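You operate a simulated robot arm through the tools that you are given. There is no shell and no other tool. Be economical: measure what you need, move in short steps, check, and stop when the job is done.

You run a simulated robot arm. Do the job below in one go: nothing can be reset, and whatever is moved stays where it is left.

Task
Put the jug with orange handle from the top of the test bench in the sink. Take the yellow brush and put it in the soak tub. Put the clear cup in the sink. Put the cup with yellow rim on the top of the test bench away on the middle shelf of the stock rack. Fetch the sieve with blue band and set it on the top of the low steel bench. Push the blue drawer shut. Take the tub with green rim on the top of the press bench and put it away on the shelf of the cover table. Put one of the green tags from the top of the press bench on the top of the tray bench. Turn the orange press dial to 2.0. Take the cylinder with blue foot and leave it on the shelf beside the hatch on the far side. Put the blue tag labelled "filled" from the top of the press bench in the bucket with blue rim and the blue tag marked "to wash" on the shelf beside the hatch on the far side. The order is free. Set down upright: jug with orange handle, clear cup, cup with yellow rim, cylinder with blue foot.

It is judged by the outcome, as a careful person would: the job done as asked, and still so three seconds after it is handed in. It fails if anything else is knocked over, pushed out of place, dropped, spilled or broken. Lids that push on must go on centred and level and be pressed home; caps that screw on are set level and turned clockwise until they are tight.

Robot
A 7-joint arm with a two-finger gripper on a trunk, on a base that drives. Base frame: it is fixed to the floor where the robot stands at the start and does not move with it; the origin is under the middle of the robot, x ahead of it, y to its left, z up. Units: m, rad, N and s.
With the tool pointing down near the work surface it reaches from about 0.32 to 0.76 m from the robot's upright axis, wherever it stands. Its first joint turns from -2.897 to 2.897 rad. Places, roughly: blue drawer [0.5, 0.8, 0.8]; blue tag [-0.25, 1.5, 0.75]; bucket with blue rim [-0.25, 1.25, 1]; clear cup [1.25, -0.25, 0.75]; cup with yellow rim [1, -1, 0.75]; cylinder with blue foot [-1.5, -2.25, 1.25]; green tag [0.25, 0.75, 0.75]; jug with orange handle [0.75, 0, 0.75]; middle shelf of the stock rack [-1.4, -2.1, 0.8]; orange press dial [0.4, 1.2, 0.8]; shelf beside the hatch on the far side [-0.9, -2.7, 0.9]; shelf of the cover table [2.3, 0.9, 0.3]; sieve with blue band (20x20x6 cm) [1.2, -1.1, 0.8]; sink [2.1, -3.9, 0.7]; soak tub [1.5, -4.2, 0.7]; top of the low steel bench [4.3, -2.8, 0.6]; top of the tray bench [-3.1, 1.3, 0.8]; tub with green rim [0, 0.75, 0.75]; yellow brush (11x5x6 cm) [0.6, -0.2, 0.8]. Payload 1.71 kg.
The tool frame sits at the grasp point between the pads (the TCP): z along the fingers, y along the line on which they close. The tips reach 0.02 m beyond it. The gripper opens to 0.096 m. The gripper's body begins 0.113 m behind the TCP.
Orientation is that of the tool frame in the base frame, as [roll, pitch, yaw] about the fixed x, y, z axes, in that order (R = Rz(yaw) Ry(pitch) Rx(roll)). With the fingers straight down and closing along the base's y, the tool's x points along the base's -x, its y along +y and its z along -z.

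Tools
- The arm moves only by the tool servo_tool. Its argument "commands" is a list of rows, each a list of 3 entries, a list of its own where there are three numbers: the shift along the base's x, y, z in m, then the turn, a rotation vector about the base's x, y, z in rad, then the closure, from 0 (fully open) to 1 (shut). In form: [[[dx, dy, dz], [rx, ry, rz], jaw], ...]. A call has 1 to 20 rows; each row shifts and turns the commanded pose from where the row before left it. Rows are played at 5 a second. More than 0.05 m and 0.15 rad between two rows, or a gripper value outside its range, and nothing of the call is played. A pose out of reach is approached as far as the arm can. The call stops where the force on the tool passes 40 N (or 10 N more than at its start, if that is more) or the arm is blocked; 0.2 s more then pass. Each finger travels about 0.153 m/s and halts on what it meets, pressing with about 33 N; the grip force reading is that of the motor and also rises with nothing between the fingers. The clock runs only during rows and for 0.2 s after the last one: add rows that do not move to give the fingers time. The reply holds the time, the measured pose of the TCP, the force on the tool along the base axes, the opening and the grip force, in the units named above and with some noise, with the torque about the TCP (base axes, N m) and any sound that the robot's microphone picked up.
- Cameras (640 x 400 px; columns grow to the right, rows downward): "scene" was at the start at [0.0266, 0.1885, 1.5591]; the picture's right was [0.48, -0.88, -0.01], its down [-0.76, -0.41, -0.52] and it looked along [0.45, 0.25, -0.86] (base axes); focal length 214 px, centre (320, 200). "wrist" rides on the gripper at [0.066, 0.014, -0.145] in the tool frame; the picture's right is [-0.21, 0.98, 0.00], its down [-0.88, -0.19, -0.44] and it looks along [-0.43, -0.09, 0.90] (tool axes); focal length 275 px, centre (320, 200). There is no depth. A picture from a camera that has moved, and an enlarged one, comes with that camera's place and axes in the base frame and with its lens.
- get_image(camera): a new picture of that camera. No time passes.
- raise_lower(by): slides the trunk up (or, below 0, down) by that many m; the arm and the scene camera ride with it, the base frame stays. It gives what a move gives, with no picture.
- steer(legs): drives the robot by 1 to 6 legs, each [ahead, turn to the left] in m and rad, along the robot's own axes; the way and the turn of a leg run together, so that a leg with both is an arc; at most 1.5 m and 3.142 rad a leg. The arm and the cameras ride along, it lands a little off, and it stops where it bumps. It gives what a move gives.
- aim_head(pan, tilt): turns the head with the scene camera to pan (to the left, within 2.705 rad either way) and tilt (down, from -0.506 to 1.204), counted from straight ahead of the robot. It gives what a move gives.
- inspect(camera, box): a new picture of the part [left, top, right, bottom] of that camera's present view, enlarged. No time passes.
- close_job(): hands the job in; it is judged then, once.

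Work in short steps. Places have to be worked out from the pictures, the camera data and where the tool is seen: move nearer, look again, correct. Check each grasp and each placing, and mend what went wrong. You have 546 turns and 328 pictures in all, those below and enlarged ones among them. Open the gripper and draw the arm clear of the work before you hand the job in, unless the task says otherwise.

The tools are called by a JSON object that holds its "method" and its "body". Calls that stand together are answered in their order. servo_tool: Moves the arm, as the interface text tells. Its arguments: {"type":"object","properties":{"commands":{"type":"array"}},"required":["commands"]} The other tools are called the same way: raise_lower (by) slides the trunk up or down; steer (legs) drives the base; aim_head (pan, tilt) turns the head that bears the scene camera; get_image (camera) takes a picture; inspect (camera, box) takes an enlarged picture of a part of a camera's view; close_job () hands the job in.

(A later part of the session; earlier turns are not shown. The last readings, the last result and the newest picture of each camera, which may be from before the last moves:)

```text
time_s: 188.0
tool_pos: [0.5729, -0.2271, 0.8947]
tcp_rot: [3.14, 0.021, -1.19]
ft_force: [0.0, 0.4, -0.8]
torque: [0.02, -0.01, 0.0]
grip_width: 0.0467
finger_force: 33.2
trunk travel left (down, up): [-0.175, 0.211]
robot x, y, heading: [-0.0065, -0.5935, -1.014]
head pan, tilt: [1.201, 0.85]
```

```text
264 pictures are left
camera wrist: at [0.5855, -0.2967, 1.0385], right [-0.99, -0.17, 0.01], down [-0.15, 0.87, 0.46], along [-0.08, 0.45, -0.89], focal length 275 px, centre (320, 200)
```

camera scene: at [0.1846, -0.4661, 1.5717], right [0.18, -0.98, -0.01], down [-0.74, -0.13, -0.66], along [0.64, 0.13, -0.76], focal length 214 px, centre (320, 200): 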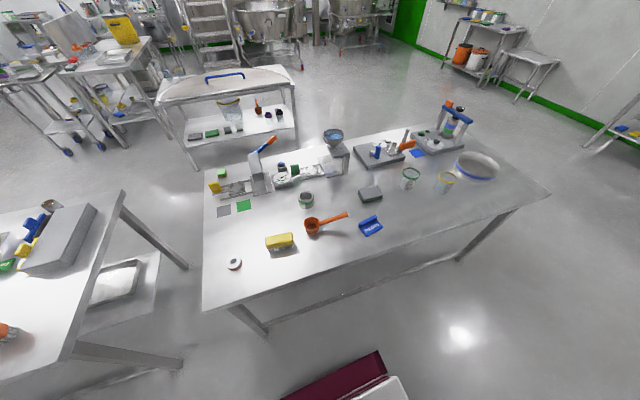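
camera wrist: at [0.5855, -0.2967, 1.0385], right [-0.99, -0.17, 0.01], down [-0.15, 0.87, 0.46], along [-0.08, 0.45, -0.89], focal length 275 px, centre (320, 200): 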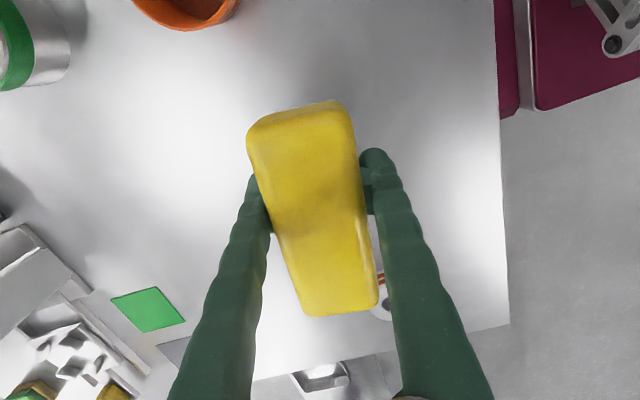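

Brush held. I raise it and swing the arm back to the front.

{"method": "servo_tool", "body": {"commands": [[[0, 0, 0.045], [0, 0, 0], 0.8], [[0, 0, 0.045], [0, 0, 0], 0.8], [[0, 0, 0.045], [0, 0, 0], 0.8], [[-0.0148, -0.0411, 0.01], [0, 0, -0.0753], 0.8], [[-0.0148, -0.0411, 0.01], [0, 0, -0.0753], 0.8], [[-0.0148, -0.0411, 0], [0, 0, -0.0753], 0.8], [[-0.0148, -0.0411, 0], [0, 0, -0.0753], 0.8], [[-0.0148, -0.0411, 0], [0, 0, -0.0753], 0.8], [[-0.0148, -0.0411, 0], [0, 0, -0.0753], 0.8], [[-0.0148, -0.0411, 0], [0, 0, -0.0753], 0.8], [[-0.0148, -0.0411, 0], [0, 0, -0.0753], 0.8], [[0, 0, 0], [0, 0, 0], 0.8]]}}

{"method": "servo_tool", "body": {"commands": [[[-0.0125, -0.0442, 0], [0, 0, -0.0753], 0.8], [[-0.0125, -0.0442, 0], [0, 0, -0.0753], 0.8], [[-0.0125, -0.0442, 0], [0, 0, -0.0753], 0.8], [[-0.0125, -0.0442, 0], [0, 0, -0.0753], 0.8], [[-0.0125, -0.0442, 0], [0, 0, -0.0753], 0.8], [[-0.0125, -0.0442, 0], [0, 0, -0.0753], 0.8], [[-0.032, -0.0264, 0], [0, 0, -0.0753], 0.8], [[-0.032, -0.0264, 0], [0, 0, -0.0753], 0.8], [[-0.032, -0.0264, 0], [0, 0, -0.0753], 0.8], [[-0.032, -0.0264, 0], [0, 0, -0.0753], 0.8], [[-0.032, -0.0264, 0], [0, 0, -0.0753], 0.8], [[-0.032, -0.0264, 0], [0, 0, -0.0753], 0.8], [[-0.032, -0.0264, 0], [0, 0, -0.0753], 0.8], [[0, 0, 0], [0, 0, 0], 0.8]]}}

```text
time_s: 190.6
tool_pos: [0.4545, -0.5569, 1.0514]
tcp_rot: [3.14, 0.018, -1.794]
ft_force: [-0.3, 0.3, -0.4]
torque: [0.0, -0.03, 0.02]
grip_width: 0.0468
finger_force: 32.9
trunk travel left (down, up): [-0.175, 0.211]
robot x, y, heading: [-0.0037, -0.5915, -1.015]
head pan, tilt: [1.201, 0.85]
```

```text
time_s: 193.6
tool_pos: [0.1566, -1.0052, 1.0506]
tcp_rot: [3.138, 0.016, -2.772]
ft_force: [-0.3, 0.5, -0.4]
torque: [-0.03, -0.02, 0.03]
grip_width: 0.047
finger_force: 33.3
trunk travel left (down, up): [-0.175, 0.211]
robot x, y, heading: [-0.006, -0.5923, -1.017]
head pan, tilt: [1.201, 0.85]
```

The brush is in front and high. I drive to the soak tub at the right end of the sink bench, passing clear of the partition.

{"method": "steer", "body": {"legs": [[0, -0.045], [1.0, 0], [1.0, 0], [0, -0.365], [1.15, 0], [0, 0.4]]}}

{"method": "aim_head", "body": {"pan": 0.3, "tilt": 0.8}}

{"method": "get_image", "body": {"camera": "scene"}}

```text
time_s: 213.1
tool_pos: [1.369, -3.8382, 1.0507]
tcp_rot: [3.139, 0.017, -2.74]
ft_force: [0.7, 0.3, -1.1]
torque: [0.0, 0.01, 0.02]
grip_width: 0.0467
finger_force: 32.8
trunk travel left (down, up): [-0.175, 0.211]
robot x, y, heading: [1.1927, -3.4336, -0.982]
head pan, tilt: [1.201, 0.85]
```

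```text
time_s: 214.3
tool_pos: [1.3612, -3.8254, 1.0562]
tcp_rot: [-3.127, 0.018, -2.74]
ft_force: [0.8, 0.0, -1.2]
torque: [0.0, 0.02, -0.03]
grip_width: 0.0467
finger_force: 33.1
trunk travel left (down, up): [-0.175, 0.211]
robot x, y, heading: [1.1965, -3.4315, -0.986]
head pan, tilt: [0.3, 0.799]
```

```text
263 pictures are left
camera scene: at [1.3665, -3.3685, 1.5749], right [-0.63, -0.78, -0.01], down [-0.56, 0.46, -0.69], along [0.53, -0.43, -0.73], focal length 214 px, centre (320, 200)
```

scene: 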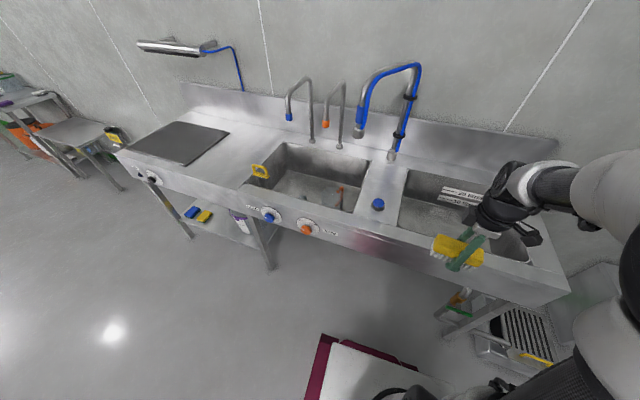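

I move 12 cm forward, then carry the brush over the tub centre (about (1.43, -4.19)).

{"method": "steer", "body": {"legs": [[0.12, 0]]}}

{"method": "servo_tool", "body": {"commands": [[[0, -0.045, 0], [0, 0, 0], 0.8], [[0, -0.045, 0], [0, 0, 0], 0.8], [[0, -0.045, 0], [0, 0, 0], 0.8], [[0, -0.045, 0], [0, 0, 0], 0.8], [[0, -0.045, 0], [0, 0, 0], 0.8], [[0, -0.03, 0], [0, 0, 0], 0.8], [[0, 0, 0], [0, 0, 0], 0.8]]}}

{"method": "get_image", "body": {"camera": "wrist"}}

{"method": "get_image", "body": {"camera": "scene"}}

```text
time_s: 215.6
tool_pos: [1.4174, -3.9126, 1.0629]
tcp_rot: [-3.115, 0.022, -2.741]
ft_force: [0.7, -1.0, -0.5]
torque: [0.14, 0.04, -0.03]
grip_width: 0.047
finger_force: 33.1
trunk travel left (down, up): [-0.175, 0.211]
robot x, y, heading: [1.2601, -3.5298, -0.984]
head pan, tilt: [0.3, 0.799]
```

```text
time_s: 217.2
tool_pos: [1.4313, -4.185, 1.0561]
tcp_rot: [-3.136, 0.019, -2.745]
ft_force: [-0.6, 0.7, -0.6]
torque: [-0.08, -0.05, -0.01]
grip_width: 0.0469
finger_force: 32.6
trunk travel left (down, up): [-0.175, 0.211]
robot x, y, heading: [1.2569, -3.5324, -0.983]
head pan, tilt: [0.3, 0.799]
```

```text
262 pictures are left
camera wrist: at [1.3613, -4.1984, 1.1999], right [-0.19, 0.98, 0.0], down [0.87, 0.17, 0.46], along [0.45, 0.08, -0.89], focal length 275 px, centre (320, 200)
```

wrist: 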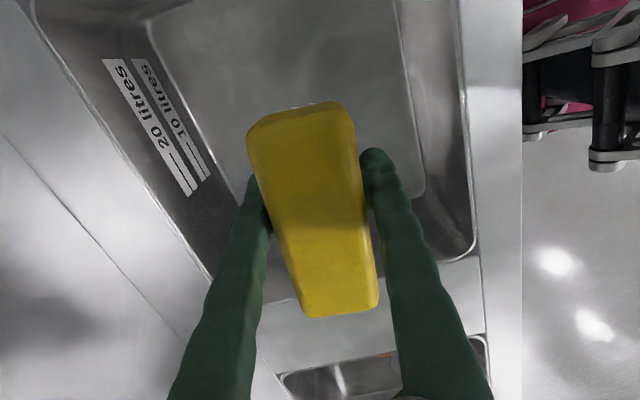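

```text
261 pictures are left
camera scene: at [1.4304, -3.4646, 1.575], right [-0.63, -0.77, 0.0], down [-0.56, 0.46, -0.69], along [0.53, -0.43, -0.73], focal length 214 px, centre (320, 200)
```

scene: 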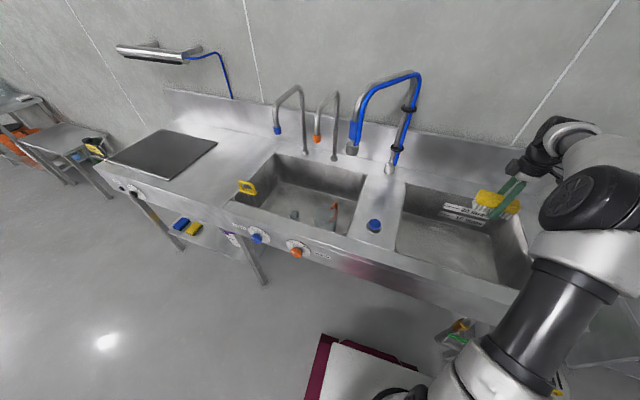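

The floor of the tub lies right below. I lower the brush into it.

{"method": "servo_tool", "body": {"commands": [[[0, 0, -0.05], [0, 0, 0], 0.8], [[0, 0, -0.05], [0, 0, 0], 0.8], [[0, 0, -0.05], [0, 0, 0], 0.8], [[0, 0, -0.05], [0, 0, 0], 0.8], [[0, 0, -0.05], [0, 0, 0], 0.8], [[0, 0, -0.04], [0, 0, 0], 0.8], [[0, 0, 0], [0, 0, 0], 0.8]]}}

{"method": "servo_tool", "body": {"commands": [[[0, 0, -0.015], [0, 0, 0], 0.8], [[0, 0, -0.01], [0, 0, 0], 0.8], [[0, 0, 0], [0, 0, 0], 0.8]]}}

{"method": "get_image", "body": {"camera": "wrist"}}

```text
time_s: 218.8
tool_pos: [1.4296, -4.1856, 0.7636]
tcp_rot: [-3.133, 0.019, -2.744]
ft_force: [0.2, 0.0, -0.4]
torque: [-0.01, -0.01, 0.01]
grip_width: 0.0468
finger_force: 32.9
trunk travel left (down, up): [-0.175, 0.211]
robot x, y, heading: [1.2578, -3.5301, -0.988]
head pan, tilt: [0.3, 0.799]
```

```text
time_s: 219.6
tool_pos: [1.4307, -4.1846, 0.7398]
tcp_rot: [-3.136, 0.019, -2.742]
ft_force: [0.9, 0.8, -1.1]
torque: [0.02, -0.01, 0.01]
grip_width: 0.0467
finger_force: 32.8
trunk travel left (down, up): [-0.175, 0.211]
robot x, y, heading: [1.2573, -3.5322, -0.989]
head pan, tilt: [0.3, 0.799]
```

```text
260 pictures are left
camera wrist: at [1.361, -4.1989, 0.8832], right [-0.19, 0.98, 0.0], down [0.87, 0.17, 0.46], along [0.45, 0.09, -0.89], focal length 275 px, centre (320, 200)
```

wrist: 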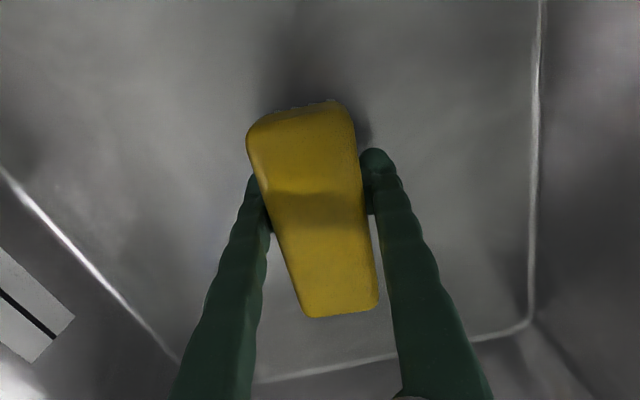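

Close to the floor; I go on down in small steps.

{"method": "servo_tool", "body": {"commands": [[[0, 0, -0.015], [0, 0, 0], 0.8], [[0, 0, -0.01], [0, 0, 0], 0.8], [[0, 0, 0], [0, 0, 0], 0.8]]}}

```text
time_s: 220.4
tool_pos: [1.4304, -4.1854, 0.7142]
tcp_rot: [-3.137, 0.019, -2.742]
ft_force: [-0.6, 0.6, -0.7]
torque: [0.01, 0.04, -0.03]
grip_width: 0.0468
finger_force: 33.0
trunk travel left (down, up): [-0.175, 0.211]
robot x, y, heading: [1.2593, -3.5303, -0.987]
head pan, tilt: [0.3, 0.799]
```

{"method": "servo_tool", "body": {"commands": [[[0, 0, -0.01], [0, 0, 0], 0.8], [[0, 0, 0], [0, 0, 0], 0.8]]}}

```text
time_s: 221.0
tool_pos: [1.43, -4.1856, 0.7052]
tcp_rot: [-3.133, 0.02, -2.744]
ft_force: [0.3, 2.2, 9.8]
torque: [0.32, 0.17, -0.04]
grip_width: 0.0471
finger_force: 33.7
trunk travel left (down, up): [-0.175, 0.211]
robot x, y, heading: [1.263, -3.5281, -0.987]
head pan, tilt: [0.3, 0.799]
```

The brush rests on the tub floor. I open and rise clear.

{"method": "servo_tool", "body": {"commands": [[[0, 0, 0], [0, 0, 0], 0.4], [[0, 0, 0], [0, 0, 0], 0.1], [[0, 0, 0], [0, 0, 0], 0.1], [[0, 0, 0.04], [0, 0, 0], 0.1], [[0, 0, 0.05], [0, 0, 0], 0.1], [[0, 0, 0.05], [0, 0, 0], 0.1], [[0, 0, 0.05], [0, 0, 0], 0.1], [[0, 0, 0.05], [0, 0, 0], 0.1], [[0, 0, 0.05], [0, 0, 0], 0.1], [[0, 0, 0.05], [0, 0, 0], 0.1], [[0, 0, 0.05], [0, 0, 0], 0.1], [[0, 0, 0], [0, 0, 0], 0.1]]}}

{"method": "get_image", "body": {"camera": "wrist"}}

```text
time_s: 223.6
tool_pos: [1.429, -4.1849, 1.0937]
tcp_rot: [-3.136, 0.019, -2.743]
ft_force: [-0.4, 0.1, 1.2]
torque: [-0.01, 0.0, 0.0]
grip_width: 0.0865
finger_force: 0.0
trunk travel left (down, up): [-0.175, 0.211]
robot x, y, heading: [1.2604, -3.5322, -0.987]
head pan, tilt: [0.3, 0.799]
```

```text
259 pictures are left
camera wrist: at [1.3607, -4.2, 1.2379], right [-0.19, 0.98, 0.0], down [0.87, 0.17, 0.46], along [0.45, 0.09, -0.89], focal length 275 px, centre (320, 200)
```

wrist: 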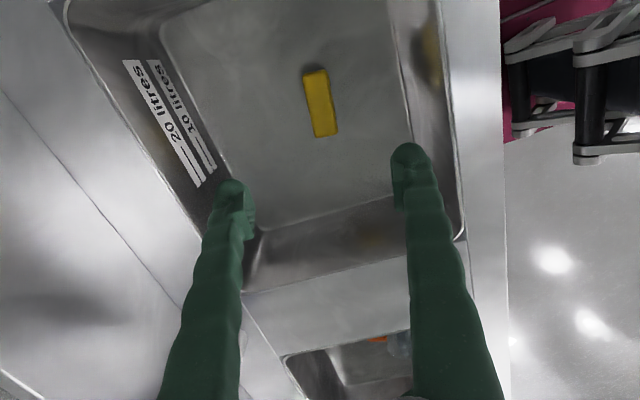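

Brush done. I retract and normalise the tool yaw before driving.

{"method": "servo_tool", "body": {"commands": [[[0, 0.045, 0.02], [0, 0, -0.1385], 0], [[0, 0.045, 0.02], [0, 0, -0.1385], 0], [[0, 0.045, 0.02], [0, 0, -0.1385], 0], [[0, 0.045, 0], [0, 0, -0.1385], 0], [[0, 0.045, 0], [0, 0, -0.1385], 0], [[0, 0.03, 0], [0, 0, -0.1385], 0], [[0, 0, 0], [0, 0, -0.1385], 0], [[0, 0, 0], [0, 0, -0.1385], 0], [[0, 0, 0], [0, 0, -0.1385], 0], [[0, 0, 0], [0, 0, -0.1385], 0], [[0, 0, 0], [0, 0, 0], 0]]}}

```text
time_s: 226.0
tool_pos: [1.4285, -3.9304, 1.1542]
tcp_rot: [-3.135, 0.018, 2.154]
ft_force: [-0.3, 0.1, 0.2]
torque: [0.04, 0.0, 0.04]
grip_width: 0.0959
finger_force: 0.0
trunk travel left (down, up): [-0.175, 0.211]
robot x, y, heading: [1.2575, -3.5261, -0.984]
head pan, tilt: [0.3, 0.799]
```

I reverse up beside the south part of the test bench.

{"method": "steer", "body": {"legs": [[-0.3, 0], [0, -0.31], [-1.08, 0], [-1.06, 0], [0, 0.25]]}}

{"method": "aim_head", "body": {"pan": 1.2, "tilt": 0.85}}

{"method": "get_image", "body": {"camera": "scene"}}

```text
time_s: 241.1
tool_pos: [0.6529, -1.6428, 1.1541]
tcp_rot: [-3.134, 0.018, 2.066]
ft_force: [0.2, -0.1, -0.5]
torque: [-0.03, -0.04, 0.02]
grip_width: 0.096
finger_force: 0.1
trunk travel left (down, up): [-0.175, 0.211]
robot x, y, heading: [0.5192, -1.2259, -1.076]
head pan, tilt: [0.3, 0.799]
```

```text
time_s: 242.3
tool_pos: [0.645, -1.6268, 1.1597]
tcp_rot: [-3.134, 0.032, 2.067]
ft_force: [0.3, 0.4, -1.1]
torque: [0.0, 0.01, -0.01]
grip_width: 0.0958
finger_force: 0.1
trunk travel left (down, up): [-0.175, 0.211]
robot x, y, heading: [0.5163, -1.2271, -1.075]
head pan, tilt: [1.201, 0.85]
```

```text
258 pictures are left
camera scene: at [0.7155, -1.1141, 1.5718], right [0.13, -0.99, -0.02], down [-0.75, -0.09, -0.66], along [0.65, 0.09, -0.76], focal length 214 px, centre (320, 200)
```

scene: 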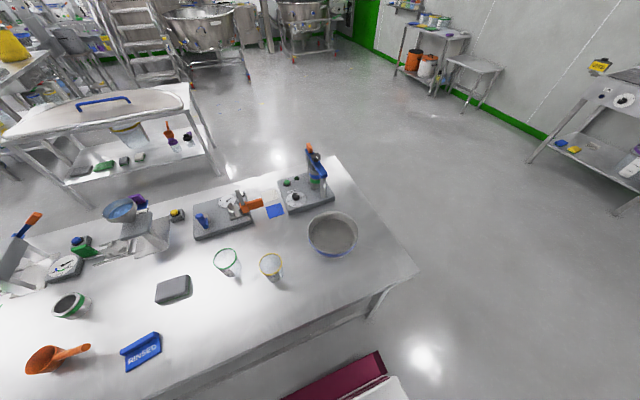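

{"method": "inspect", "body": {"camera": "scene", "box": [190, 190, 390, 315]}}

```text
3.20 times, centred on (290, 252) of scene
camera zoom: at [0.7155, -1.1141, 1.5718], right [0.13, -0.99, -0.02], down [-0.75, -0.09, -0.66], along [0.65, 0.09, -0.76], focal length 686 px, centre (416, 32)
```

zoom: 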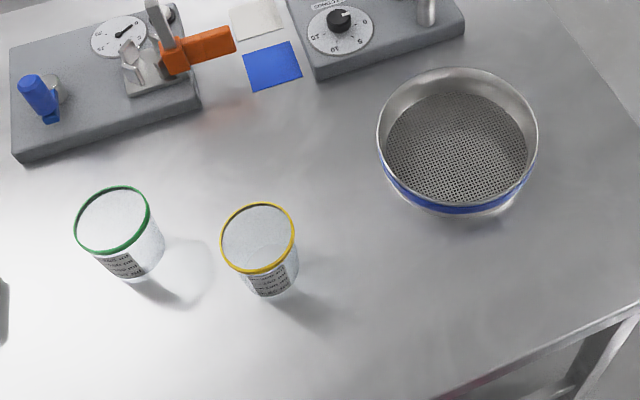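

Yellow-rim cup at about (0.997, -0.905), rim z ≈0.895, 8 cm wide at the rim; green-rim cup stays 15 cm away. I swing the arm round and will grasp it with the tool tilted 45°, which also suits the shelf.

{"method": "servo_tool", "body": {"commands": [[[0.0358, 0.0265, 0], [0, 0, 0.0924], 0], [[0.0358, 0.0265, 0], [0, 0, 0.0924], 0], [[0.0358, 0.0265, 0], [0, 0, 0.0924], 0], [[0.0358, 0.0265, 0], [0, 0, 0.0924], 0], [[0.0358, 0.0265, 0], [0, 0, 0.0924], 0], [[0.0358, 0.0265, 0], [0, 0, 0.0924], 0], [[0.0127, 0.0402, 0], [0, 0, 0.0924], 0], [[0.0127, 0.0402, 0], [0, 0, 0.0924], 0], [[0.0127, 0.0402, 0], [0, 0, 0.0924], 0], [[0.0127, 0.0402, 0], [0, 0, 0.0924], 0], [[0.0127, 0.0402, 0], [0, 0, 0.0924], 0], [[0.0127, 0.0402, 0], [0, 0, 0.0924], 0], [[-0.0113, 0.0382, 0], [0, 0, 0.0924], 0], [[-0.0113, 0.0382, 0], [0, 0, 0.0924], 0], [[-0.0113, 0.0382, 0], [0, 0, 0.0924], 0], [[-0.0113, 0.0382, 0], [0, 0, 0.0924], 0], [[-0.0113, 0.0382, 0], [0, 0, 0.0924], 0], [[-0.0113, 0.0382, 0], [0, 0, 0.0924], 0], [[0, 0, 0], [0, 0, 0], 0]]}}

{"method": "servo_tool", "body": {"commands": [[[0, 0, 0], [0.0723, -0.1079, 0], 0], [[0, 0, 0], [0.0723, -0.1079, 0], 0], [[0, 0, 0], [0.0723, -0.1079, 0], 0], [[0, 0, 0], [0.0723, -0.1079, 0], 0], [[0, 0, 0], [0.0723, -0.1079, 0], 0], [[0, 0, 0], [0.0723, -0.1079, 0], 0], [[0, 0, 0], [0, 0, 0], 0]]}}

{"method": "get_image", "body": {"camera": "wrist"}}

```text
time_s: 246.5
tool_pos: [0.9008, -1.031, 1.1541]
tcp_rot: [-3.133, 0.016, -2.707]
ft_force: [1.1, 0.3, -0.5]
torque: [-0.04, 0.0, 0.04]
grip_width: 0.0959
finger_force: 0.0
trunk travel left (down, up): [-0.175, 0.211]
robot x, y, heading: [0.5199, -1.2291, -1.077]
head pan, tilt: [1.201, 0.85]
stopped in row 19: the arm was blocked; the commanded pose is now the measured one
```

```text
time_s: 247.4
tool_pos: [0.9384, -1.0817, 1.104]
tcp_rot: [2.978, 0.304, -2.926]
ft_force: [0.4, 0.7, 0.5]
torque: [-0.02, 0.06, 0.04]
grip_width: 0.0959
finger_force: 0.0
trunk travel left (down, up): [-0.175, 0.211]
robot x, y, heading: [0.5184, -1.2275, -1.072]
head pan, tilt: [1.201, 0.85]
stopped in row 4: the arm was blocked; the commanded pose is now the measured one
```

```text
256 pictures are left
camera wrist: at [0.8364, -1.1142, 1.2232], right [-0.06, 0.97, 0.21], down [0.75, -0.1, 0.65], along [0.66, 0.2, -0.73], focal length 275 px, centre (320, 200)
```

wrist: 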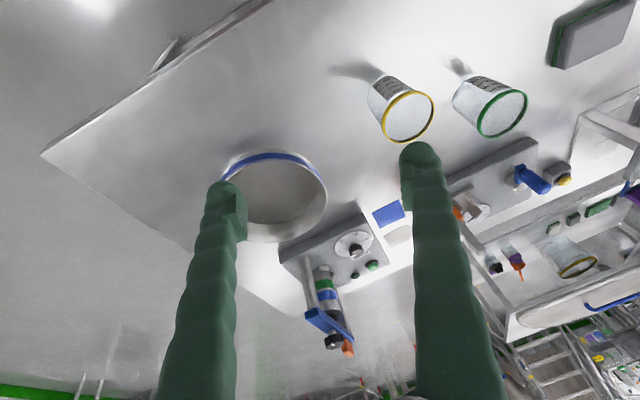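

The arm was blocked—likely by the head mast on the robot's left. I undo the tilt, bring the arm back to the front, and will re-park facing the cup.

{"method": "servo_tool", "body": {"commands": [[[0, 0, 0.01], [-0.0757, 0.0865, 0], 0], [[0, 0, 0.01], [-0.0757, 0.0865, 0], 0], [[0, 0, 0], [-0.0757, 0.0865, 0], 0], [[-0.005, -0.045, 0], [0, 0, -0.13], 0], [[-0.005, -0.045, 0], [0, 0, -0.13], 0], [[-0.01, -0.045, 0], [0, 0, -0.13], 0], [[-0.015, -0.045, 0], [0, 0, -0.13], 0], [[-0.02, -0.045, 0], [0, 0, -0.13], 0], [[-0.025, -0.04, 0], [0, 0, -0.13], 0], [[-0.03, -0.04, 0], [0, 0, -0.13], 0], [[-0.04, -0.03, 0], [0, 0, -0.13], 0], [[-0.04, -0.03, 0], [0, 0, -0.13], 0], [[-0.04, -0.025, 0], [0, 0, -0.13], 0], [[0, 0, 0], [0, 0, 0], 0]]}}

```text
time_s: 250.4
tool_pos: [0.7002, -1.4581, 1.1302]
tcp_rot: [3.141, 0.004, 2.12]
ft_force: [0.0, 0.5, 1.5]
torque: [0.0, -0.01, -0.02]
grip_width: 0.0958
finger_force: 0.0
trunk travel left (down, up): [-0.175, 0.211]
robot x, y, heading: [0.52, -1.2268, -1.069]
head pan, tilt: [1.201, 0.85]
```

Now I reverse in an arc and turn to face the bench.

{"method": "steer", "body": {"legs": [[-0.3, 0.8], [0, 0.62]]}}

{"method": "aim_head", "body": {"pan": 0.1, "tilt": 0.85}}

{"method": "get_image", "body": {"camera": "scene"}}

```text
time_s: 255.3
tool_pos: [0.5423, -0.9013, 1.1315]
tcp_rot: [3.141, 0.005, -2.736]
ft_force: [1.3, 0.8, 0.0]
torque: [-0.02, 0.0, -0.01]
grip_width: 0.0959
finger_force: 0.1
trunk travel left (down, up): [-0.175, 0.211]
robot x, y, heading: [0.2886, -1.0494, 0.35]
head pan, tilt: [1.201, 0.85]
```

```text
time_s: 256.6
tool_pos: [0.5246, -0.9072, 1.1344]
tcp_rot: [-3.14, 0.023, -2.736]
ft_force: [-0.1, 0.5, -0.7]
torque: [0.02, -0.02, 0.01]
grip_width: 0.0962
finger_force: 0.1
trunk travel left (down, up): [-0.175, 0.211]
robot x, y, heading: [0.2888, -1.0493, 0.354]
head pan, tilt: [0.099, 0.85]
```

```text
255 pictures are left
camera scene: at [0.2671, -0.8823, 1.5711], right [0.44, -0.9, 0.0], down [-0.68, -0.33, -0.65], along [0.59, 0.29, -0.76], focal length 214 px, centre (320, 200)
```

scene: 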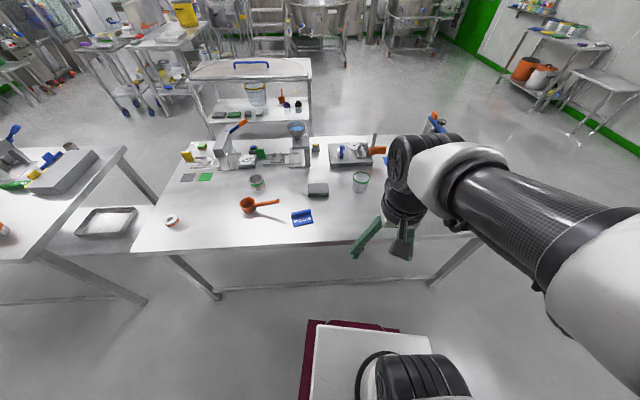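

I turn slightly towards the cup and creep 6 cm forward.

{"method": "steer", "body": {"legs": [[0, -0.13], [0.06, 0]]}}

{"method": "servo_tool", "body": {"commands": [[[0.045, 0.005, 0], [0, 0, 0], 0], [[0.045, 0.003, 0], [0, 0, 0], 0], [[0.045, 0.003, 0], [0, 0, 0], 0], [[0, 0, 0], [0, 0, 0], 0]]}}

{"method": "get_image", "body": {"camera": "wrist"}}

```text
time_s: 258.3
tool_pos: [0.5734, -0.9319, 1.1422]
tcp_rot: [-3.141, 0.048, -2.865]
ft_force: [0.5, -1.2, -0.3]
torque: [0.04, 0.03, 0.01]
grip_width: 0.096
finger_force: 0.0
trunk travel left (down, up): [-0.175, 0.211]
robot x, y, heading: [0.3493, -1.0321, 0.225]
head pan, tilt: [0.099, 0.85]
```

```text
time_s: 259.3
tool_pos: [0.7348, -0.9163, 1.1344]
tcp_rot: [-3.139, 0.028, -2.867]
ft_force: [0.9, -0.5, 0.1]
torque: [0.0, 0.0, 0.01]
grip_width: 0.0961
finger_force: 0.0
trunk travel left (down, up): [-0.175, 0.211]
robot x, y, heading: [0.3507, -1.0338, 0.224]
head pan, tilt: [0.099, 0.85]
```

```text
254 pictures are left
camera wrist: at [0.6644, -0.9221, 1.2772], right [-0.07, 1.0, 0.0], down [0.88, 0.06, 0.47], along [0.47, 0.04, -0.88], focal length 275 px, centre (320, 200)
```

wrist: 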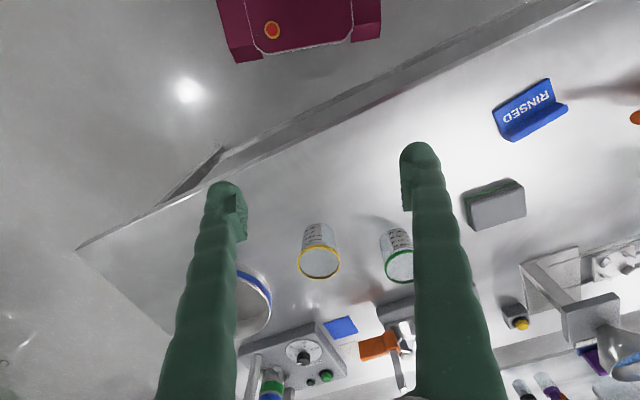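

Cup confirmed at (1.00, -0.90). I tilt the tool 45° forward while moving to a pre-grasp point behind and above it.

{"method": "servo_tool", "body": {"commands": [[[0.027, -0.001, -0.03], [0, 0, -0.07], 0], [[0.027, -0.001, -0.03], [0.0255, -0.1235, 0], 0], [[0.027, -0.001, -0.03], [0.0255, -0.1235, 0], 0], [[0.027, -0.001, -0.03], [0.0255, -0.1235, 0], 0], [[0.027, -0.001, -0.03], [0.0255, -0.1235, 0], 0], [[0.026, 0.0, -0.033], [0.0255, -0.1235, 0], 0], [[0, 0, 0], [0.0255, -0.1235, 0], 0], [[0, 0, 0], [0, 0, 0], 0]]}}

{"method": "get_image", "body": {"camera": "wrist"}}

```text
time_s: 261.1
tool_pos: [0.8979, -0.9185, 0.9525]
tcp_rot: [-3.138, 0.782, -2.934]
ft_force: [-0.2, -0.5, 0.4]
torque: [0.04, -0.02, -0.01]
grip_width: 0.0962
finger_force: 0.1
trunk travel left (down, up): [-0.175, 0.211]
robot x, y, heading: [0.348, -1.0337, 0.225]
head pan, tilt: [0.099, 0.85]
```

```text
253 pictures are left
camera wrist: at [0.7487, -0.9362, 1.0089], right [-0.05, 0.99, 0.14], down [0.34, -0.12, 0.93], along [0.94, 0.1, -0.33], focal length 275 px, centre (320, 200)
```

wrist: 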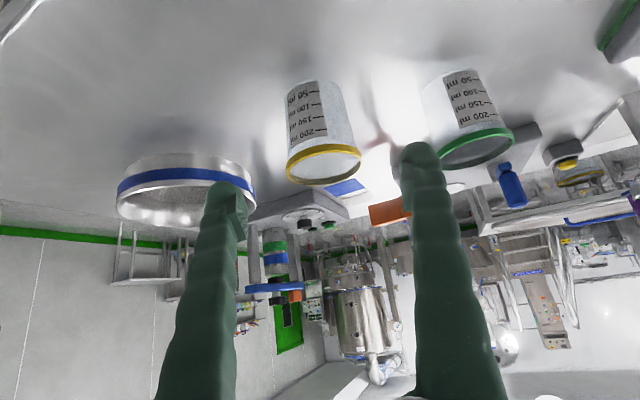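

Centred laterally within a few mm. I advance along the tool axis to straddle the cup.

{"method": "servo_tool", "body": {"commands": [[[0.025, 0.004, -0.0286], [0, 0, 0], 0], [[0.025, 0.004, -0.0286], [0, 0, 0], 0], [[0.025, 0.004, -0.0286], [0, 0, 0], 0], [[0.025, 0.004, -0.026], [0, 0, 0], 0], [[0, 0, 0], [0, 0, 0], 0]]}}

{"method": "get_image", "body": {"camera": "wrist"}}

```text
time_s: 262.3
tool_pos: [0.9949, -0.9038, 0.8407]
tcp_rot: [-3.138, 0.782, -2.935]
ft_force: [-0.3, -1.1, -0.4]
torque: [0.01, 0.0, -0.02]
grip_width: 0.096
finger_force: 0.0
trunk travel left (down, up): [-0.175, 0.211]
robot x, y, heading: [0.3499, -1.034, 0.228]
head pan, tilt: [0.099, 0.85]
```

```text
252 pictures are left
camera wrist: at [0.8466, -0.9209, 0.8977], right [-0.06, 0.99, 0.14], down [0.34, -0.12, 0.93], along [0.94, 0.1, -0.33], focal length 275 px, centre (320, 200)
```

wrist: 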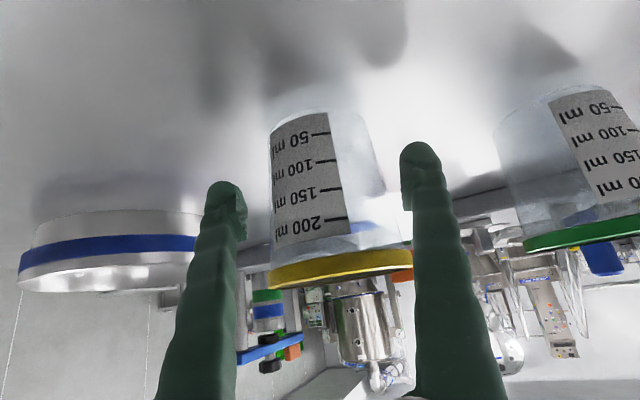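

The cup is between the fingers. I close and lift slightly.

{"method": "servo_tool", "body": {"commands": [[[0, 0, 0], [0, 0, 0], 0.2], [[0, 0, 0], [0, 0, 0], 0.4], [[0, 0, 0], [0, 0, 0], 0.7], [[0, 0, 0], [0, 0, 0], 0.7], [[0, 0, 0.03], [0, 0, 0], 0.7], [[0, 0, 0.03], [0, 0, 0], 0.7], [[0, 0, 0], [0, 0, 0], 0.7]]}}

{"method": "get_image", "body": {"camera": "wrist"}}

```text
time_s: 263.9
tool_pos: [0.9951, -0.9032, 0.9025]
tcp_rot: [-3.137, 0.782, -2.937]
ft_force: [-0.3, 0.6, -0.1]
torque: [0.01, 0.0, 0.0]
grip_width: 0.0672
finger_force: 32.6
trunk travel left (down, up): [-0.175, 0.211]
robot x, y, heading: [0.3518, -1.0344, 0.223]
head pan, tilt: [0.099, 0.85]
```

```text
251 pictures are left
camera wrist: at [0.8464, -0.9205, 0.9584], right [-0.06, 0.99, 0.14], down [0.34, -0.12, 0.93], along [0.94, 0.1, -0.33], focal length 275 px, centre (320, 200)
```

wrist: 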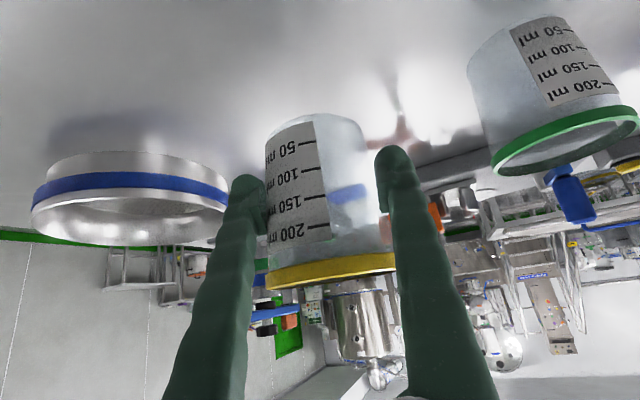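

Cup held (67 mm). I raise and retract it, then drive to the stock rack.

{"method": "servo_tool", "body": {"commands": [[[0, 0, 0.045], [0, 0, 0], 0.7], [[0, 0, 0.045], [0, 0, 0], 0.7], [[0, 0, 0.045], [0, 0, 0], 0.7], [[-0.03, -0.006, 0.035], [0, 0, 0], 0.7], [[-0.045, -0.01, 0], [0, 0, 0], 0.7], [[-0.045, -0.01, 0], [0, 0, 0], 0.7], [[-0.045, -0.01, 0], [0, 0, 0], 0.7], [[-0.045, -0.01, 0], [0, 0, 0], 0.7], [[-0.03, -0.006, 0], [0, 0, 0], 0.7], [[0, 0, 0], [0, 0, 0], 0.7]]}}

```text
time_s: 266.1
tool_pos: [0.7776, -0.951, 1.0872]
tcp_rot: [-3.138, 0.778, -2.935]
ft_force: [1.0, -0.8, -1.0]
torque: [0.0, -0.01, 0.02]
grip_width: 0.067
finger_force: 32.7
out of reach, approached as far as the arm can: row 8, 9
trunk travel left (down, up): [-0.175, 0.211]
robot x, y, heading: [0.3476, -1.0368, 0.222]
head pan, tilt: [0.099, 0.85]
```

{"method": "steer", "body": {"legs": [[-0.4, 0], [0, -2.68], [0.45, 0]]}}

{"method": "aim_head", "body": {"pan": 0.25, "tilt": 0.5}}

{"method": "get_image", "body": {"camera": "scene"}}

```text
time_s: 278.8
tool_pos: [-0.743, -1.6602, 1.0876]
tcp_rot: [-3.141, 0.779, 0.648]
ft_force: [0.5, -0.5, -0.1]
torque: [0.05, -0.02, 0.04]
grip_width: 0.066
finger_force: 33.0
trunk travel left (down, up): [-0.175, 0.211]
robot x, y, heading: [-0.3919, -1.3994, -2.475]
head pan, tilt: [0.099, 0.85]
```

```text
time_s: 279.6
tool_pos: [-0.7403, -1.6568, 1.1072]
tcp_rot: [-3.141, 0.829, 0.648]
ft_force: [-0.1, 0.7, -0.8]
torque: [0.01, 0.01, 0.01]
grip_width: 0.0659
finger_force: 32.7
trunk travel left (down, up): [-0.175, 0.211]
robot x, y, heading: [-0.3922, -1.3991, -2.478]
head pan, tilt: [0.25, 0.499]
```

```text
250 pictures are left
camera scene: at [-0.3242, -1.5687, 1.6008], right [-0.79, 0.61, 0.0], down [0.3, 0.39, -0.87], along [-0.53, -0.69, -0.49], focal length 214 px, centre (320, 200)
```

scene: 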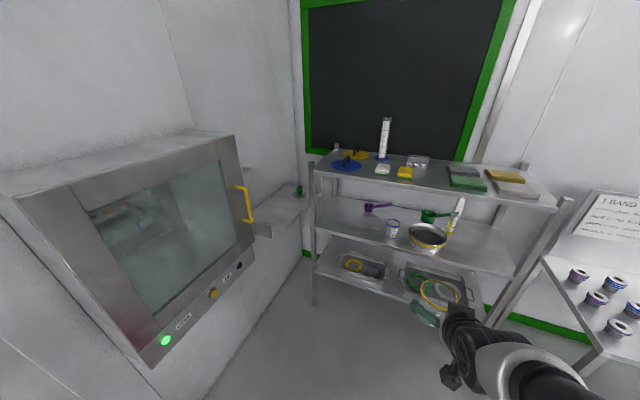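

The rack and hatch are in view. I enlarge the rack.

{"method": "inspect", "body": {"camera": "scene", "box": [240, 110, 580, 330]}}

{"method": "inspect", "body": {"camera": "scene", "box": [230, 140, 350, 260]}}

```text
1.82 times, centred on (410, 220) of scene
camera zoom: at [-0.3242, -1.5687, 1.6008], right [-0.79, 0.61, 0.0], down [0.3, 0.39, -0.87], along [-0.53, -0.69, -0.49], focal length 390 px, centre (156, 164)
```

zoom: 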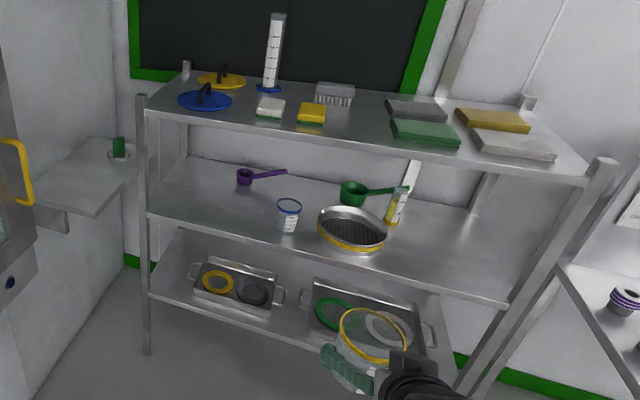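

```text
3.33 times, centred on (290, 200) of scene
camera zoom: at [-0.3242, -1.5687, 1.6008], right [-0.79, 0.61, 0.0], down [0.3, 0.39, -0.87], along [-0.53, -0.69, -0.49], focal length 715 px, centre (420, 200)
```

zoom: 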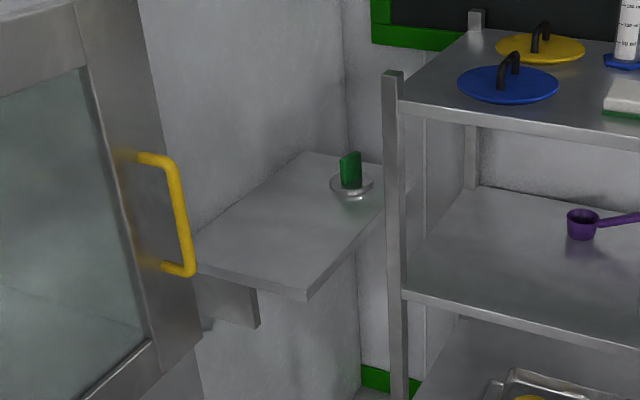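

Free space exists on the middle shelf's left front (between left post and blue-rim cup). Target about (-1.18, -2.29, shelf z≈0.80). I turn towards it and drive 0.5 m.

{"method": "steer", "body": {"legs": [[0, 0.18], [0.45, 0]]}}

{"method": "aim_head", "body": {"pan": 0.3, "tilt": 0.6}}

{"method": "get_image", "body": {"camera": "scene"}}

{"method": "get_image", "body": {"camera": "wrist"}}

```text
time_s: 283.2
tool_pos: [-0.9817, -2.0468, 1.0958]
tcp_rot: [-3.138, 0.765, 0.829]
ft_force: [-0.6, -0.2, -0.2]
torque: [0.01, 0.0, 0.0]
grip_width: 0.0656
finger_force: 33.4
trunk travel left (down, up): [-0.175, 0.211]
robot x, y, heading: [-0.6929, -1.7317, -2.294]
head pan, tilt: [0.25, 0.499]
```

```text
time_s: 283.9
tool_pos: [-0.9769, -2.0429, 1.1088]
tcp_rot: [-3.14, 0.793, 0.826]
ft_force: [1.4, 1.1, -0.4]
torque: [-0.08, -0.01, -0.01]
grip_width: 0.0659
finger_force: 32.4
trunk travel left (down, up): [-0.175, 0.211]
robot x, y, heading: [-0.6954, -1.7343, -2.301]
head pan, tilt: [0.3, 0.6]
```

```text
247 pictures are left
camera scene: at [-0.5872, -1.89, 1.5919], right [-0.91, 0.41, 0.0], down [0.24, 0.52, -0.82], along [-0.34, -0.75, -0.58], focal length 214 px, centre (320, 200)
```

scene: 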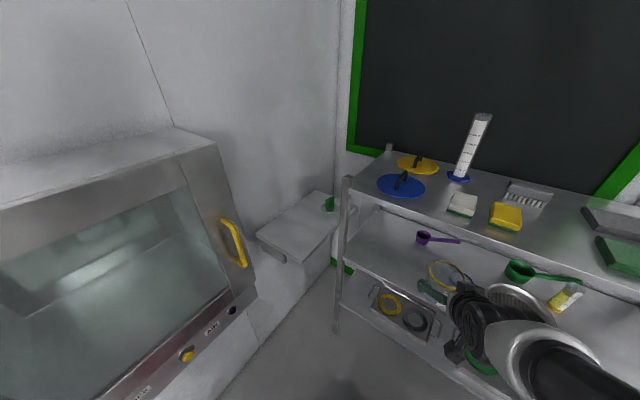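

```text
246 pictures are left
camera wrist: at [-0.8663, -1.9428, 1.1628], right [0.62, -0.77, 0.15], down [-0.34, -0.09, 0.94], along [-0.71, -0.63, -0.32], focal length 275 px, centre (320, 200)
```

wrist: 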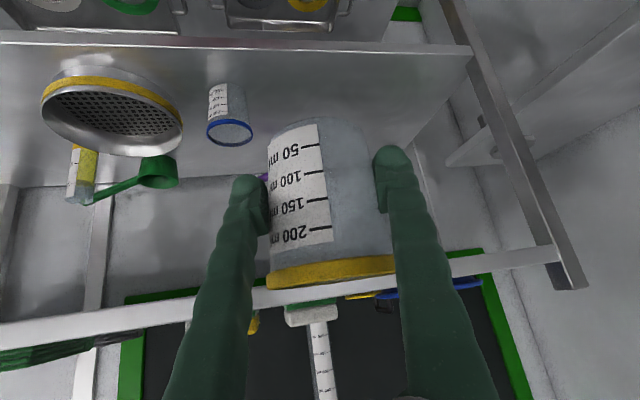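

Cup is steady. I creep 8 cm forward, then lower to z≈0.915 in front of the rack.

{"method": "steer", "body": {"legs": [[0.08, 0]]}}

{"method": "servo_tool", "body": {"commands": [[[0.0, 0.0, -0.045], [0, 0, 0], 0.7], [[0, 0, -0.045], [0, 0, 0], 0.7], [[0, 0, -0.045], [0, 0, 0], 0.7], [[0, 0, -0.045], [0, 0, 0], 0.7], [[0, 0, 0], [0, 0, 0], 0.7]]}}

{"method": "get_image", "body": {"camera": "wrist"}}

```text
time_s: 285.0
tool_pos: [-1.0238, -2.093, 1.1167]
tcp_rot: [3.141, 0.814, 0.826]
ft_force: [0.1, 0.5, 0.2]
torque: [0.02, -0.02, 0.0]
grip_width: 0.0659
finger_force: 33.3
trunk travel left (down, up): [-0.175, 0.211]
robot x, y, heading: [-0.7452, -1.7965, -2.297]
head pan, tilt: [0.3, 0.6]
```

```text
time_s: 286.2
tool_pos: [-1.018, -2.0856, 1.1311]
tcp_rot: [3.141, 0.848, 0.825]
ft_force: [-0.2, -0.7, -0.5]
torque: [0.02, 0.0, 0.02]
grip_width: 0.0655
finger_force: 32.9
out of reach, approached as far as the arm can: row 1, 2, 3, 4
trunk travel left (down, up): [-0.175, 0.211]
robot x, y, heading: [-0.7469, -1.7981, -2.296]
head pan, tilt: [0.3, 0.6]
```

```text
245 pictures are left
camera wrist: at [-0.9041, -1.9846, 1.1774], right [0.63, -0.76, 0.15], down [-0.3, -0.06, 0.95], along [-0.72, -0.64, -0.27], focal length 275 px, centre (320, 200)
```

wrist: 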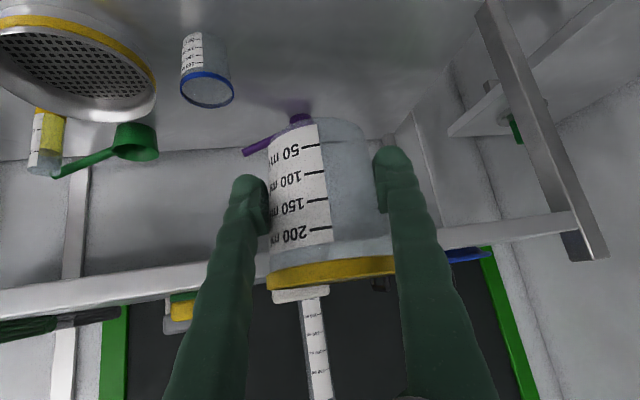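

Too close in for a low tilted pose. I lower the trunk instead, which takes the whole arm down.

{"method": "raise_lower", "body": {"by": -0.17}}

```text
time_s: 288.1
tool_pos: [-1.0308, -2.1019, 0.9513]
tcp_rot: [-3.141, 0.825, 0.826]
ft_force: [-1.4, -1.5, -0.4]
torque: [0.07, -0.05, 0.0]
grip_width: 0.0658
finger_force: 32.5
trunk travel left (down, up): [-0.005, 0.381]
robot x, y, heading: [-0.7479, -1.7946, -2.297]
head pan, tilt: [0.3, 0.6]
```

{"method": "servo_tool", "body": {"commands": [[[0.0, 0.0, 0.0], [0, 0, 0], 0.7]]}}

```text
time_s: 288.5
tool_pos: [-1.0253, -2.096, 0.9593]
tcp_rot: [-3.141, 0.845, 0.824]
ft_force: [0.7, -0.4, 0.2]
torque: [0.0, 0.04, 0.02]
grip_width: 0.0658
finger_force: 32.9
trunk travel left (down, up): [-0.005, 0.381]
robot x, y, heading: [-0.7465, -1.7938, -2.298]
head pan, tilt: [0.3, 0.6]
```

Now I level the cup (back to the grasp tilt) and insert it over the shelf.

{"method": "servo_tool", "body": {"commands": [[[-0.0258, -0.032, -0.0066], [0.0463, -0.0427, 0], 0.7], [[-0.0258, -0.032, -0.0066], [0, 0, 0], 0.7], [[-0.0258, -0.032, -0.0066], [0, 0, 0], 0.7], [[-0.0258, -0.032, -0.0066], [0, 0, 0], 0.7], [[-0.0258, -0.032, -0.0066], [0, 0, 0], 0.7], [[0, 0, 0], [0, 0, 0], 0.7]]}}

{"method": "get_image", "body": {"camera": "wrist"}}

{"method": "get_image", "body": {"camera": "scene"}}

```text
time_s: 289.9
tool_pos: [-1.1515, -2.2495, 0.9137]
tcp_rot: [3.141, 0.756, 0.825]
ft_force: [0.0, 0.0, -0.6]
torque: [0.02, -0.01, 0.0]
grip_width: 0.0658
finger_force: 32.7
trunk travel left (down, up): [-0.005, 0.381]
robot x, y, heading: [-0.7453, -1.7923, -2.293]
head pan, tilt: [0.3, 0.6]
```

```text
244 pictures are left
camera wrist: at [-1.041, -2.1514, 0.9751], right [0.62, -0.77, 0.14], down [-0.36, -0.12, 0.92], along [-0.7, -0.62, -0.35], focal length 275 px, centre (320, 200)
```

wrist: 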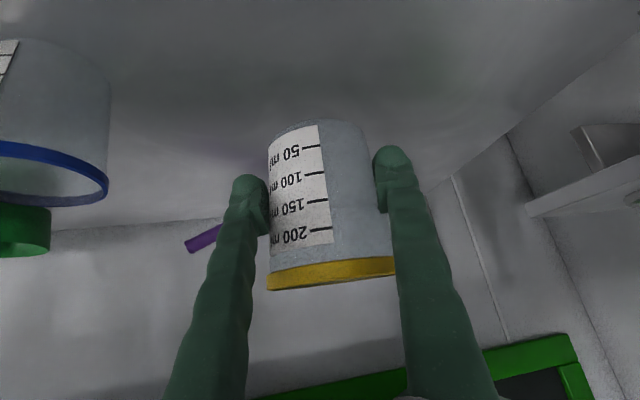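

```text
243 pictures are left
camera scene: at [-0.6411, -1.9505, 1.4217], right [-0.91, 0.41, -0.01], down [0.24, 0.52, -0.82], along [-0.33, -0.74, -0.58], focal length 214 px, centre (320, 200)
```

scene: 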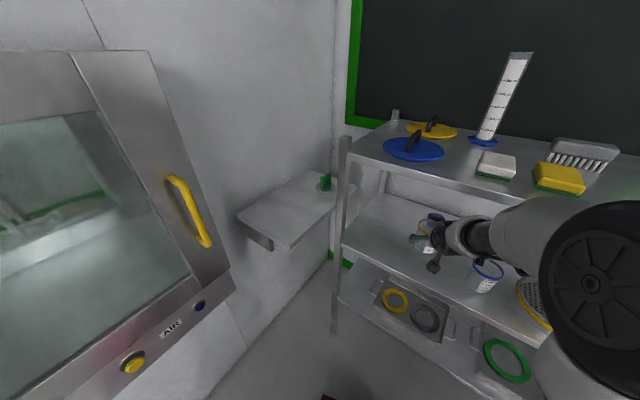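

The cup is over the shelf. I push 3 cm further in, level, and lower in steps.

{"method": "servo_tool", "body": {"commands": [[[-0.02, -0.022, 0], [-0.019, 0.0176, 0], 0.7], [[0, 0, -0.015], [0, 0, 0], 0.7], [[0, 0, -0.012], [0, 0, 0], 0.7], [[0, 0, 0], [0, 0, 0], 0.7]]}}

{"method": "get_image", "body": {"camera": "wrist"}}

```text
time_s: 290.9
tool_pos: [-1.1707, -2.272, 0.8874]
tcp_rot: [-3.141, 0.782, 0.825]
ft_force: [-0.1, -0.7, -0.5]
torque: [0.02, 0.01, 0.02]
grip_width: 0.0657
finger_force: 33.3
trunk travel left (down, up): [-0.005, 0.381]
robot x, y, heading: [-0.7444, -1.7955, -2.299]
head pan, tilt: [0.3, 0.6]
```

```text
242 pictures are left
camera wrist: at [-1.0596, -2.1732, 0.944], right [0.62, -0.77, 0.14], down [-0.35, -0.1, 0.93], along [-0.7, -0.63, -0.33], focal length 275 px, centre (320, 200)
```

wrist: 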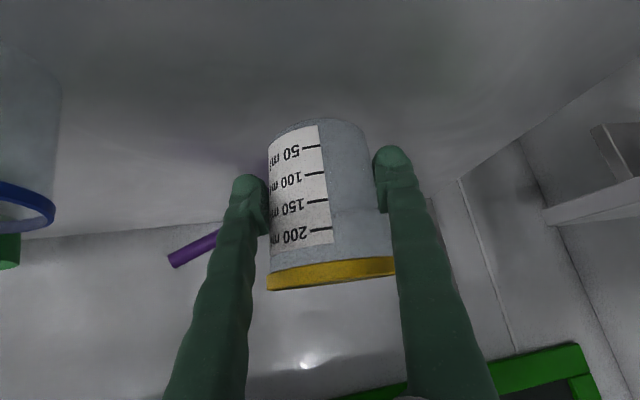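

{"method": "servo_tool", "body": {"commands": [[[0, 0, -0.008], [0, 0, 0], 0.7], [[0, 0, 0], [0, 0, 0], 0.7]]}}

```text
time_s: 291.5
tool_pos: [-1.1702, -2.2716, 0.8802]
tcp_rot: [-3.141, 0.783, 0.825]
ft_force: [0.4, 0.1, -1.4]
torque: [0.02, 0.01, -0.02]
grip_width: 0.0656
finger_force: 33.0
trunk travel left (down, up): [-0.005, 0.381]
robot x, y, heading: [-0.7439, -1.7953, -2.295]
head pan, tilt: [0.3, 0.6]
```

No contact yet; another small step down.

{"method": "servo_tool", "body": {"commands": [[[0, 0, -0.007], [0, 0, 0], 0.7], [[0, 0, 0], [0, 0, 0], 0.7]]}}

```text
time_s: 292.1
tool_pos: [-1.1697, -2.2723, 0.872]
tcp_rot: [3.141, 0.781, 0.825]
ft_force: [-0.7, -0.1, -1.4]
torque: [0.01, 0.0, 0.01]
grip_width: 0.0654
finger_force: 33.0
trunk travel left (down, up): [-0.005, 0.381]
robot x, y, heading: [-0.7451, -1.796, -2.301]
head pan, tilt: [0.3, 0.6]
```

{"method": "servo_tool", "body": {"commands": [[[0, 0, -0.007], [0, 0, 0], 0.7], [[0, 0, 0], [0, 0, 0], 0.7]]}}

```text
time_s: 292.7
tool_pos: [-1.1698, -2.272, 0.8649]
tcp_rot: [-3.141, 0.781, 0.826]
ft_force: [-0.4, 0.3, -1.0]
torque: [-0.03, 0.01, -0.04]
grip_width: 0.0658
finger_force: 32.4
trunk travel left (down, up): [-0.005, 0.381]
robot x, y, heading: [-0.745, -1.8004, -2.302]
head pan, tilt: [0.3, 0.6]
```

{"method": "servo_tool", "body": {"commands": [[[0, 0, -0.007], [0, 0, 0], 0.7], [[0, 0, 0], [0, 0, 0], 0.7]]}}

{"method": "get_image", "body": {"camera": "wrist"}}

```text
time_s: 293.3
tool_pos: [-1.17, -2.2731, 0.8593]
tcp_rot: [-3.14, 0.781, 0.825]
ft_force: [0.4, -0.6, -0.7]
torque: [0.01, -0.01, -0.01]
grip_width: 0.0657
finger_force: 32.4
trunk travel left (down, up): [-0.005, 0.381]
robot x, y, heading: [-0.743, -1.7948, -2.294]
head pan, tilt: [0.3, 0.6]
```

```text
241 pictures are left
camera wrist: at [-1.0585, -2.1725, 0.9154], right [0.62, -0.77, 0.15], down [-0.35, -0.1, 0.93], along [-0.7, -0.63, -0.33], focal length 275 px, centre (320, 200)
```

wrist: 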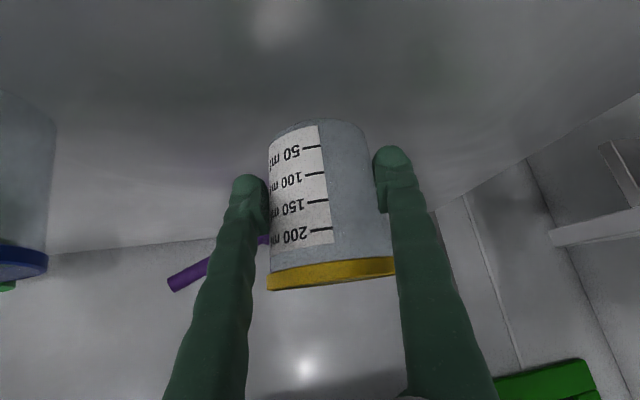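

{"method": "servo_tool", "body": {"commands": [[[0, 0, -0.005], [0, 0, 0], 0.7], [[0, 0, -0.004], [0, 0, 0], 0.7], [[0, 0, 0], [0, 0, 0], 0.7]]}}

```text
time_s: 294.1
tool_pos: [-1.1688, -2.2724, 0.8497]
tcp_rot: [-3.141, 0.782, 0.826]
ft_force: [0.3, 0.2, -0.3]
torque: [-0.02, -0.01, 0.01]
grip_width: 0.0656
finger_force: 33.2
trunk travel left (down, up): [-0.005, 0.381]
robot x, y, heading: [-0.7454, -1.7932, -2.294]
head pan, tilt: [0.3, 0.6]
```

{"method": "servo_tool", "body": {"commands": [[[0, 0, -0.005], [0, 0, 0], 0.7], [[0, 0, -0.004], [0, 0, 0], 0.7], [[0, 0, 0], [0, 0, 0], 0.7]]}}

```text
time_s: 294.9
tool_pos: [-1.1683, -2.2716, 0.8399]
tcp_rot: [-3.141, 0.783, 0.824]
ft_force: [0.3, -0.9, 0.1]
torque: [0.0, 0.02, -0.01]
grip_width: 0.0656
finger_force: 32.9
trunk travel left (down, up): [-0.005, 0.381]
robot x, y, heading: [-0.7428, -1.7938, -2.299]
head pan, tilt: [0.3, 0.6]
```

I check from outside with an enlarged scene view how far the cup base is from the shelf.

{"method": "inspect", "body": {"camera": "scene", "box": [340, 180, 520, 300]}}

{"method": "get_image", "body": {"camera": "wrist"}}

```text
3.33 times, centred on (430, 240) of scene
camera zoom: at [-0.6409, -1.9501, 1.4217], right [-0.91, 0.41, 0.0], down [0.24, 0.52, -0.82], along [-0.33, -0.74, -0.58], focal length 715 px, centre (-47, 67)
```

zoom: 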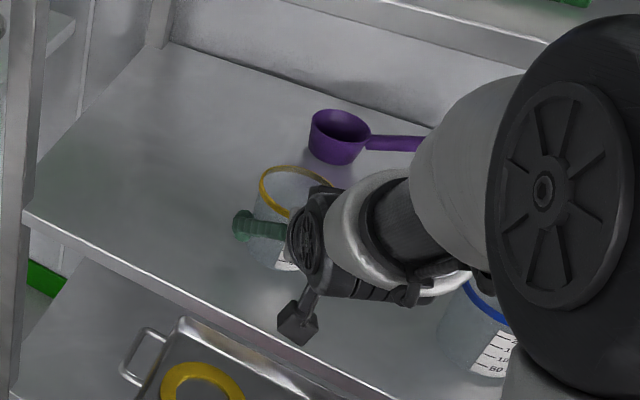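

```text
239 pictures are left
camera wrist: at [-1.0584, -2.1725, 0.8973], right [0.62, -0.77, 0.14], down [-0.35, -0.1, 0.93], along [-0.7, -0.63, -0.33], focal length 275 px, centre (320, 200)
```

wrist: 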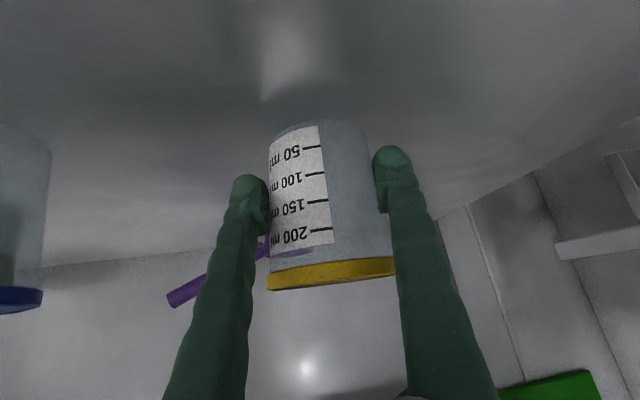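

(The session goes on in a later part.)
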